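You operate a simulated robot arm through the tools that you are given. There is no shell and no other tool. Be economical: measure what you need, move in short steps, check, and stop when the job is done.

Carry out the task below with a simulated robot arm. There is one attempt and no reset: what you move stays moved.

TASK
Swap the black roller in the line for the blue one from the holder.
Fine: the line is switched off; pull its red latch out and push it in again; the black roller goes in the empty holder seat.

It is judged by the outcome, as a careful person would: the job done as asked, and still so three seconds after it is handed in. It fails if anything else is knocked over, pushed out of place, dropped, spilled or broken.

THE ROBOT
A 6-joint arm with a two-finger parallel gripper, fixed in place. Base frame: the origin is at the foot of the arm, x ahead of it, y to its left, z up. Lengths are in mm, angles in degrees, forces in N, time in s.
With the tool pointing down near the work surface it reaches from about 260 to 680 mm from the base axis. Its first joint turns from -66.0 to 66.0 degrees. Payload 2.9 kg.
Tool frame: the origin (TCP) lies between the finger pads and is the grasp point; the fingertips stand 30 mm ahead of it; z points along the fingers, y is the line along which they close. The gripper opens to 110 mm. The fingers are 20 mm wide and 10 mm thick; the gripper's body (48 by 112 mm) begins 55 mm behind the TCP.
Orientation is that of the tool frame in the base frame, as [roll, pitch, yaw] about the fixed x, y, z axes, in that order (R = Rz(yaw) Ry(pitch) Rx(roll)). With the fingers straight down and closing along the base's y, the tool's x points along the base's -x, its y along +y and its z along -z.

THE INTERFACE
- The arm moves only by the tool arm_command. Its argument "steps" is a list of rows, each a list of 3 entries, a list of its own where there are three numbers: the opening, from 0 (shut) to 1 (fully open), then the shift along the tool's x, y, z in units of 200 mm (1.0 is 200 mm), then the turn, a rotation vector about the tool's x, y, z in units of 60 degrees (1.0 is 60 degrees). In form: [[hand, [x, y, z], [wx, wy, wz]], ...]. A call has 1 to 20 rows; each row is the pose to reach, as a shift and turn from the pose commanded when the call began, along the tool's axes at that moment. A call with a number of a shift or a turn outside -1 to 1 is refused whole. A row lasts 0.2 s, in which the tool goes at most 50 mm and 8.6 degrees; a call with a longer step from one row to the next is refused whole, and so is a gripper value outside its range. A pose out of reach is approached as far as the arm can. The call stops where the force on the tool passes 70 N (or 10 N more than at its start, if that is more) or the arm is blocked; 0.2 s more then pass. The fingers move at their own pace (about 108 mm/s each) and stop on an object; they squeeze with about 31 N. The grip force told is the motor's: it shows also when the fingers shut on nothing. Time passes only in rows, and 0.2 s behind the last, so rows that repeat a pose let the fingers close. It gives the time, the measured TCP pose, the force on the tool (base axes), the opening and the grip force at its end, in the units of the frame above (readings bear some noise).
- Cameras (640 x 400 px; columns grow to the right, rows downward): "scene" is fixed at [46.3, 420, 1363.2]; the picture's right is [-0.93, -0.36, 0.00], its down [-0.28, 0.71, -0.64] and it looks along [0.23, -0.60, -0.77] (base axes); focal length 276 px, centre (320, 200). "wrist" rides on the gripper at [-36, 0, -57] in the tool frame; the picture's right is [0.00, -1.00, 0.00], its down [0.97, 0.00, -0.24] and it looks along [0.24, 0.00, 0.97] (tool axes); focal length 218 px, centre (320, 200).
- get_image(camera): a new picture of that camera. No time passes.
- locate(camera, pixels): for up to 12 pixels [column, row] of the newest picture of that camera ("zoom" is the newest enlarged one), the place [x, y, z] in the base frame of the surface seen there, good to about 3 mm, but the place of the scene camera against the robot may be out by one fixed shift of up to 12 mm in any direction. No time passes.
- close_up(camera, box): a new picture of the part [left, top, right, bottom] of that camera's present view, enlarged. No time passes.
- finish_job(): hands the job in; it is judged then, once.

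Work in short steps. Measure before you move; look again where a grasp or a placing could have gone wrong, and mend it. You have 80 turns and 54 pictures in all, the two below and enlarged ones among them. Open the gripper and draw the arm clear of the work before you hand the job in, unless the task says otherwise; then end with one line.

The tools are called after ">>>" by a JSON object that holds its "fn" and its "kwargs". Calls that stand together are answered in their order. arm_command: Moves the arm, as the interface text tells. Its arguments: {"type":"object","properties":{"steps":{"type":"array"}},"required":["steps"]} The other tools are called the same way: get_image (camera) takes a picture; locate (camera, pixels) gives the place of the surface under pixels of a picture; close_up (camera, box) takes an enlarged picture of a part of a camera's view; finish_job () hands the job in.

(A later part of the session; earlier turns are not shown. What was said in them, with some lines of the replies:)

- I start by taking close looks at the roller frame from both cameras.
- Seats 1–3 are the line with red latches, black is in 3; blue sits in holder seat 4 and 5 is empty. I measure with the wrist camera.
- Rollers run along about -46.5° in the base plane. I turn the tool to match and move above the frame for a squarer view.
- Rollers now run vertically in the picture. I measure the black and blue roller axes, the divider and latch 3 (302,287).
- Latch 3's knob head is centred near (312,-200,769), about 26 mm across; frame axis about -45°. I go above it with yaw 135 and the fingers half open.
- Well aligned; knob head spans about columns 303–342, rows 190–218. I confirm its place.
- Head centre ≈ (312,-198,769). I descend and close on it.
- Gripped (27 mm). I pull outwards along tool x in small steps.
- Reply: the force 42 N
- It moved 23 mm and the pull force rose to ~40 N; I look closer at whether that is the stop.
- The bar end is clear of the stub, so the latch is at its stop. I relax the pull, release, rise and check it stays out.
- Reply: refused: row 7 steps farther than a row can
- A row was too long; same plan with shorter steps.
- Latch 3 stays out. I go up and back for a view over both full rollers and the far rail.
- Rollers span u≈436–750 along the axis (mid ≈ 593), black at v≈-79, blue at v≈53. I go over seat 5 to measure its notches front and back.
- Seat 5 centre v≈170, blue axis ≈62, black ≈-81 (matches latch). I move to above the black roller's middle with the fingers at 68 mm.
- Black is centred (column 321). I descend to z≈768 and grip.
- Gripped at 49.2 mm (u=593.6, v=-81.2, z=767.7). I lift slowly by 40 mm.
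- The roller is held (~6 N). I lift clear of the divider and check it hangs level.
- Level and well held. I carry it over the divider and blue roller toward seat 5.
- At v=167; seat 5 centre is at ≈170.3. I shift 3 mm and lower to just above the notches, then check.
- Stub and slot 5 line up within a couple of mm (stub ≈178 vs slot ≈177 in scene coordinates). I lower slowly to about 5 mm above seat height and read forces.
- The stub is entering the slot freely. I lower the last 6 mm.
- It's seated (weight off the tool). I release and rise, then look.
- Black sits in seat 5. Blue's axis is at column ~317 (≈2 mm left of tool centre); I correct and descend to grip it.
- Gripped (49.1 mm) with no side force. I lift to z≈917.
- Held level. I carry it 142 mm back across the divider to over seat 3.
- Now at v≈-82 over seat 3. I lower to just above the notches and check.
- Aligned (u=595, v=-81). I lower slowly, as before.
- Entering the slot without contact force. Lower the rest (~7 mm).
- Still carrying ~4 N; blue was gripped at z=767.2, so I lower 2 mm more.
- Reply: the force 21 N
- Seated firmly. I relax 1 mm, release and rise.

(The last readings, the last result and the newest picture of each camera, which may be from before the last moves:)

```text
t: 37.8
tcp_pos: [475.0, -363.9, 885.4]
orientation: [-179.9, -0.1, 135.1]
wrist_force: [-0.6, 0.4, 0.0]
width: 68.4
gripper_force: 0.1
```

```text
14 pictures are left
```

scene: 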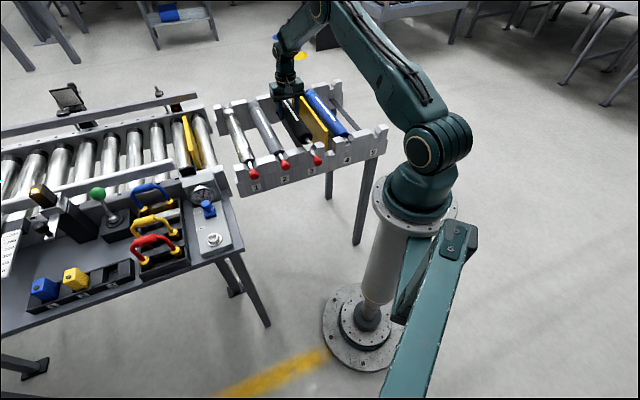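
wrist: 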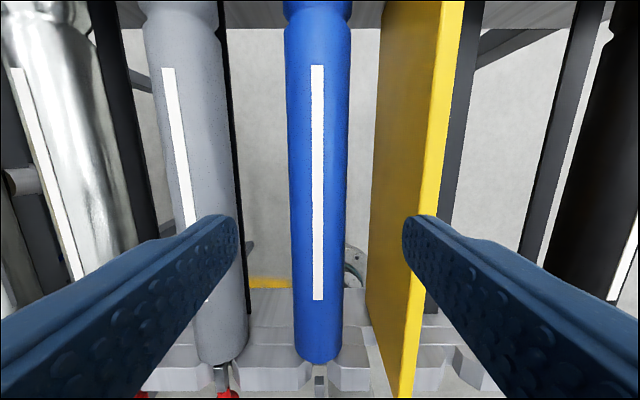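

Blue sits straight in seat 3. I travel to above the pulled-out knob.

>>> {"fn": "arm_command", "kwargs": {"steps": [[0.5, [0.2, 0, 0], [0, 0, 0]], [0.5, [0.4, 0, 0], [0, 0, 0]], [0.5, [0.6, 0, 0], [0, 0, 0]], [0.5, [0.8, 0, 0], [0, 0, 0]], [0.5, [1.0, 0, 0], [0, 0, 0]]]}}

>>> {"fn": "arm_command", "kwargs": {"steps": [[0.5, [0.15, 0, 0], [0, 0, 0]], [0.5, [0.288, 0, 0], [0, 0, 0]], [0.5, [0.288, 0, 0], [0, 0, 0]]]}}

>>> {"fn": "get_image", "kwargs": {"camera": "wrist"}}

>>> {"fn": "locate", "kwargs": {"camera": "wrist", "pixels": [[320, 200], [320, 190], [320, 180], [320, 205], [320, 100]]}}

```text
t: 39.0
tcp_pos: [336.4, -222.8, 884.9]
orientation: [179.9, 0.0, 135.1]
wrist_force: [-0.3, -0.4, 0.0]
width: 55.0
gripper_force: 0.0
```

```text
t: 39.8
tcp_pos: [295.7, -180.6, 885.2]
orientation: [-180.0, 0.0, 135.0]
wrist_force: [-0.2, -0.5, -0.3]
width: 55.1
gripper_force: 0.0
```

```text
13 pictures are left
```

wrist: 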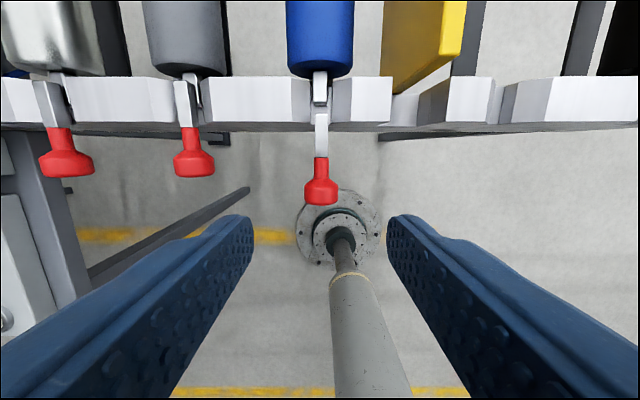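

```text
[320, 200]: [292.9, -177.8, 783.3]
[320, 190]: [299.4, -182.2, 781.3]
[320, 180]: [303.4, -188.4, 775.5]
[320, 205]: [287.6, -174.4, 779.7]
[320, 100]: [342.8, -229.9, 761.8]
```

Knob centred under the tool. I descend, grip it and push it in gradually.

>>> {"fn": "arm_command", "kwargs": {"steps": [[0.5, [0, 0, 0.2], [0, 0, 0]], [0.5, [0, 0, 0.4], [0, 0, 0]], [0.5, [0, 0, 0.53], [0, 0, 0]], [0.5, [0, 0, 0.585], [0, 0, 0]], [0.5, [0, 0, 0.585], [0, 0, 0]], [0.1, [0, 0, 0.585], [0, 0, 0]], [0.1, [0, 0, 0.585], [0, 0, 0]], [0.1, [0, 0, 0.585], [0, 0, 0]]]}}

>>> {"fn": "arm_command", "kwargs": {"steps": [[0.1, [-0.02, 0, 0], [0, 0, 0]], [0.1, [-0.04, 0, 0], [0, 0, 0]], [0.1, [-0.06, 0, 0], [0, 0, 0]], [0.1, [-0.08, 0, 0], [0, 0, 0]], [0.1, [-0.1, 0, 0], [0, 0, 0]], [0.1, [-0.12, 0, 0], [0, 0, 0]], [0.1, [-0.135, 0, 0], [0, 0, 0]], [0.1, [-0.135, 0, 0], [0, 0, 0]]]}}

>>> {"fn": "get_image", "kwargs": {"camera": "wrist"}}

```text
t: 41.6
tcp_pos: [294.4, -181.7, 767.4]
orientation: [-179.8, -0.1, 134.9]
wrist_force: [-3.3, -5.0, -9.1]
width: 27.2
gripper_force: 45.2
```

```text
t: 43.4
tcp_pos: [311.0, -197.2, 768.7]
orientation: [-179.9, -0.7, 134.9]
wrist_force: [-27.6, 12.4, 25.2]
width: 27.2
gripper_force: 45.0
```

```text
12 pictures are left
```

wrist: 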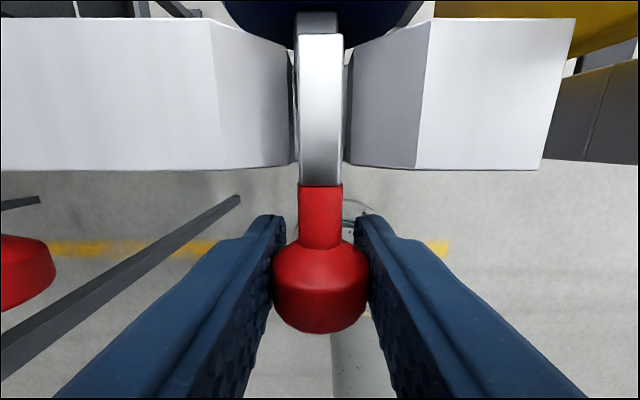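

Travel is ~23 mm, same as the pull, with the stop felt (~30 N). I relax, release, rise and compare with the other latches.

>>> {"fn": "arm_command", "kwargs": {"steps": [[0.1, [0.018, 0, 0], [0, 0, 0]], [0.5, [0.018, 0, 0], [0, 0, 0]], [0.5, [0.018, 0, 0], [0, 0, 0]], [0.5, [0.018, 0, -0.2], [0, 0, 0]], [0.5, [0.018, 0, -0.4], [0, 0, 0]], [0.5, [0.018, 0, -0.58], [0, 0, 0]], [0.5, [0.018, 0, -0.58], [0, 0, 0]]]}}

>>> {"fn": "get_image", "kwargs": {"camera": "wrist"}}

>>> {"fn": "close_up", "kwargs": {"camera": "wrist", "box": [140, 60, 380, 210]}}

>>> {"fn": "locate", "kwargs": {"camera": "wrist", "pixels": [[320, 190], [320, 197], [320, 203], [320, 100], [195, 190], [195, 197], [195, 203]]}}

```text
t: 45.0
tcp_pos: [311.5, -196.5, 884.4]
orientation: [-180.0, 0.0, 135.0]
wrist_force: [0.5, 0.2, -0.2]
width: 55.0
gripper_force: 0.1
```

```text
11 pictures are left
```

wrist: 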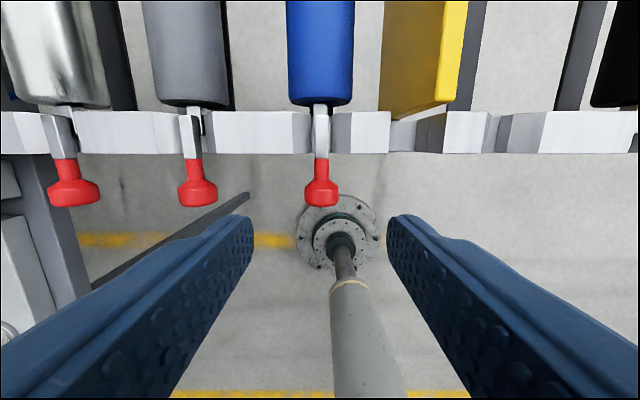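

```text
2.67 times, centred on (260, 135) of wrist
```

zoom: 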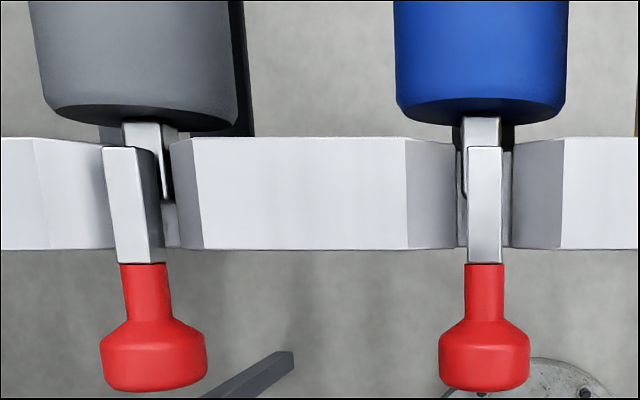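

```text
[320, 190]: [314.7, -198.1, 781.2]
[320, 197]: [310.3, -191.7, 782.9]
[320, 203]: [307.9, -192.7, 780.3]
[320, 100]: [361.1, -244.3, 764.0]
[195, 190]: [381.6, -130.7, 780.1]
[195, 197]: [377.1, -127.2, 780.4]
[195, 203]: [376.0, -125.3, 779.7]
```

Latch 3 lines up with latch 2 (bar end at row 147, knob end at row ~390 in both). I draw the arm up clear and take a final look.

>>> {"fn": "arm_command", "kwargs": {"steps": [[0.5, [0, 0, -0.2], [0, 0, 0]], [0.5, [0, 0, -0.4], [0, 0, 0]], [0.8, [0, 0, -0.6], [0, 0, 0]], [1, [0, 0, -0.6], [0, 0, 0]], [1, [0, 0, -0.6], [0, 0, 0]]]}}

>>> {"fn": "get_image", "kwargs": {"camera": "scene"}}

>>> {"fn": "close_up", "kwargs": {"camera": "scene", "box": [200, 60, 400, 200]}}

```text
t: 46.2
tcp_pos: [311.7, -198.4, 1002.3]
orientation: [-180.0, 0.0, 135.0]
wrist_force: [-0.5, 0.0, 0.7]
width: 109.7
gripper_force: 0.0
```

```text
9 pictures are left
```

scene: 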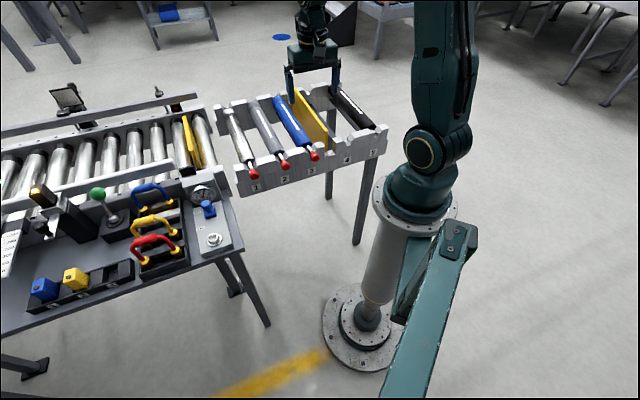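

```text
2.86 times, centred on (300, 130) of scene
```

zoom: 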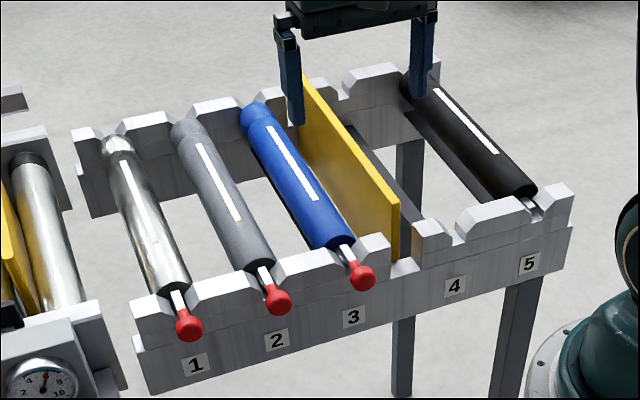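

Blue is latched in seat 3, black rests in seat 5, nothing else has moved, and the arm is clear and open.

>>> {"fn": "finish_job", "kwargs": {}}

```text
The job is handed in.
```

The blue roller is in the line at seat 3 with its red latch pushed back in, and the black roller is in holder seat 5, which was empty.
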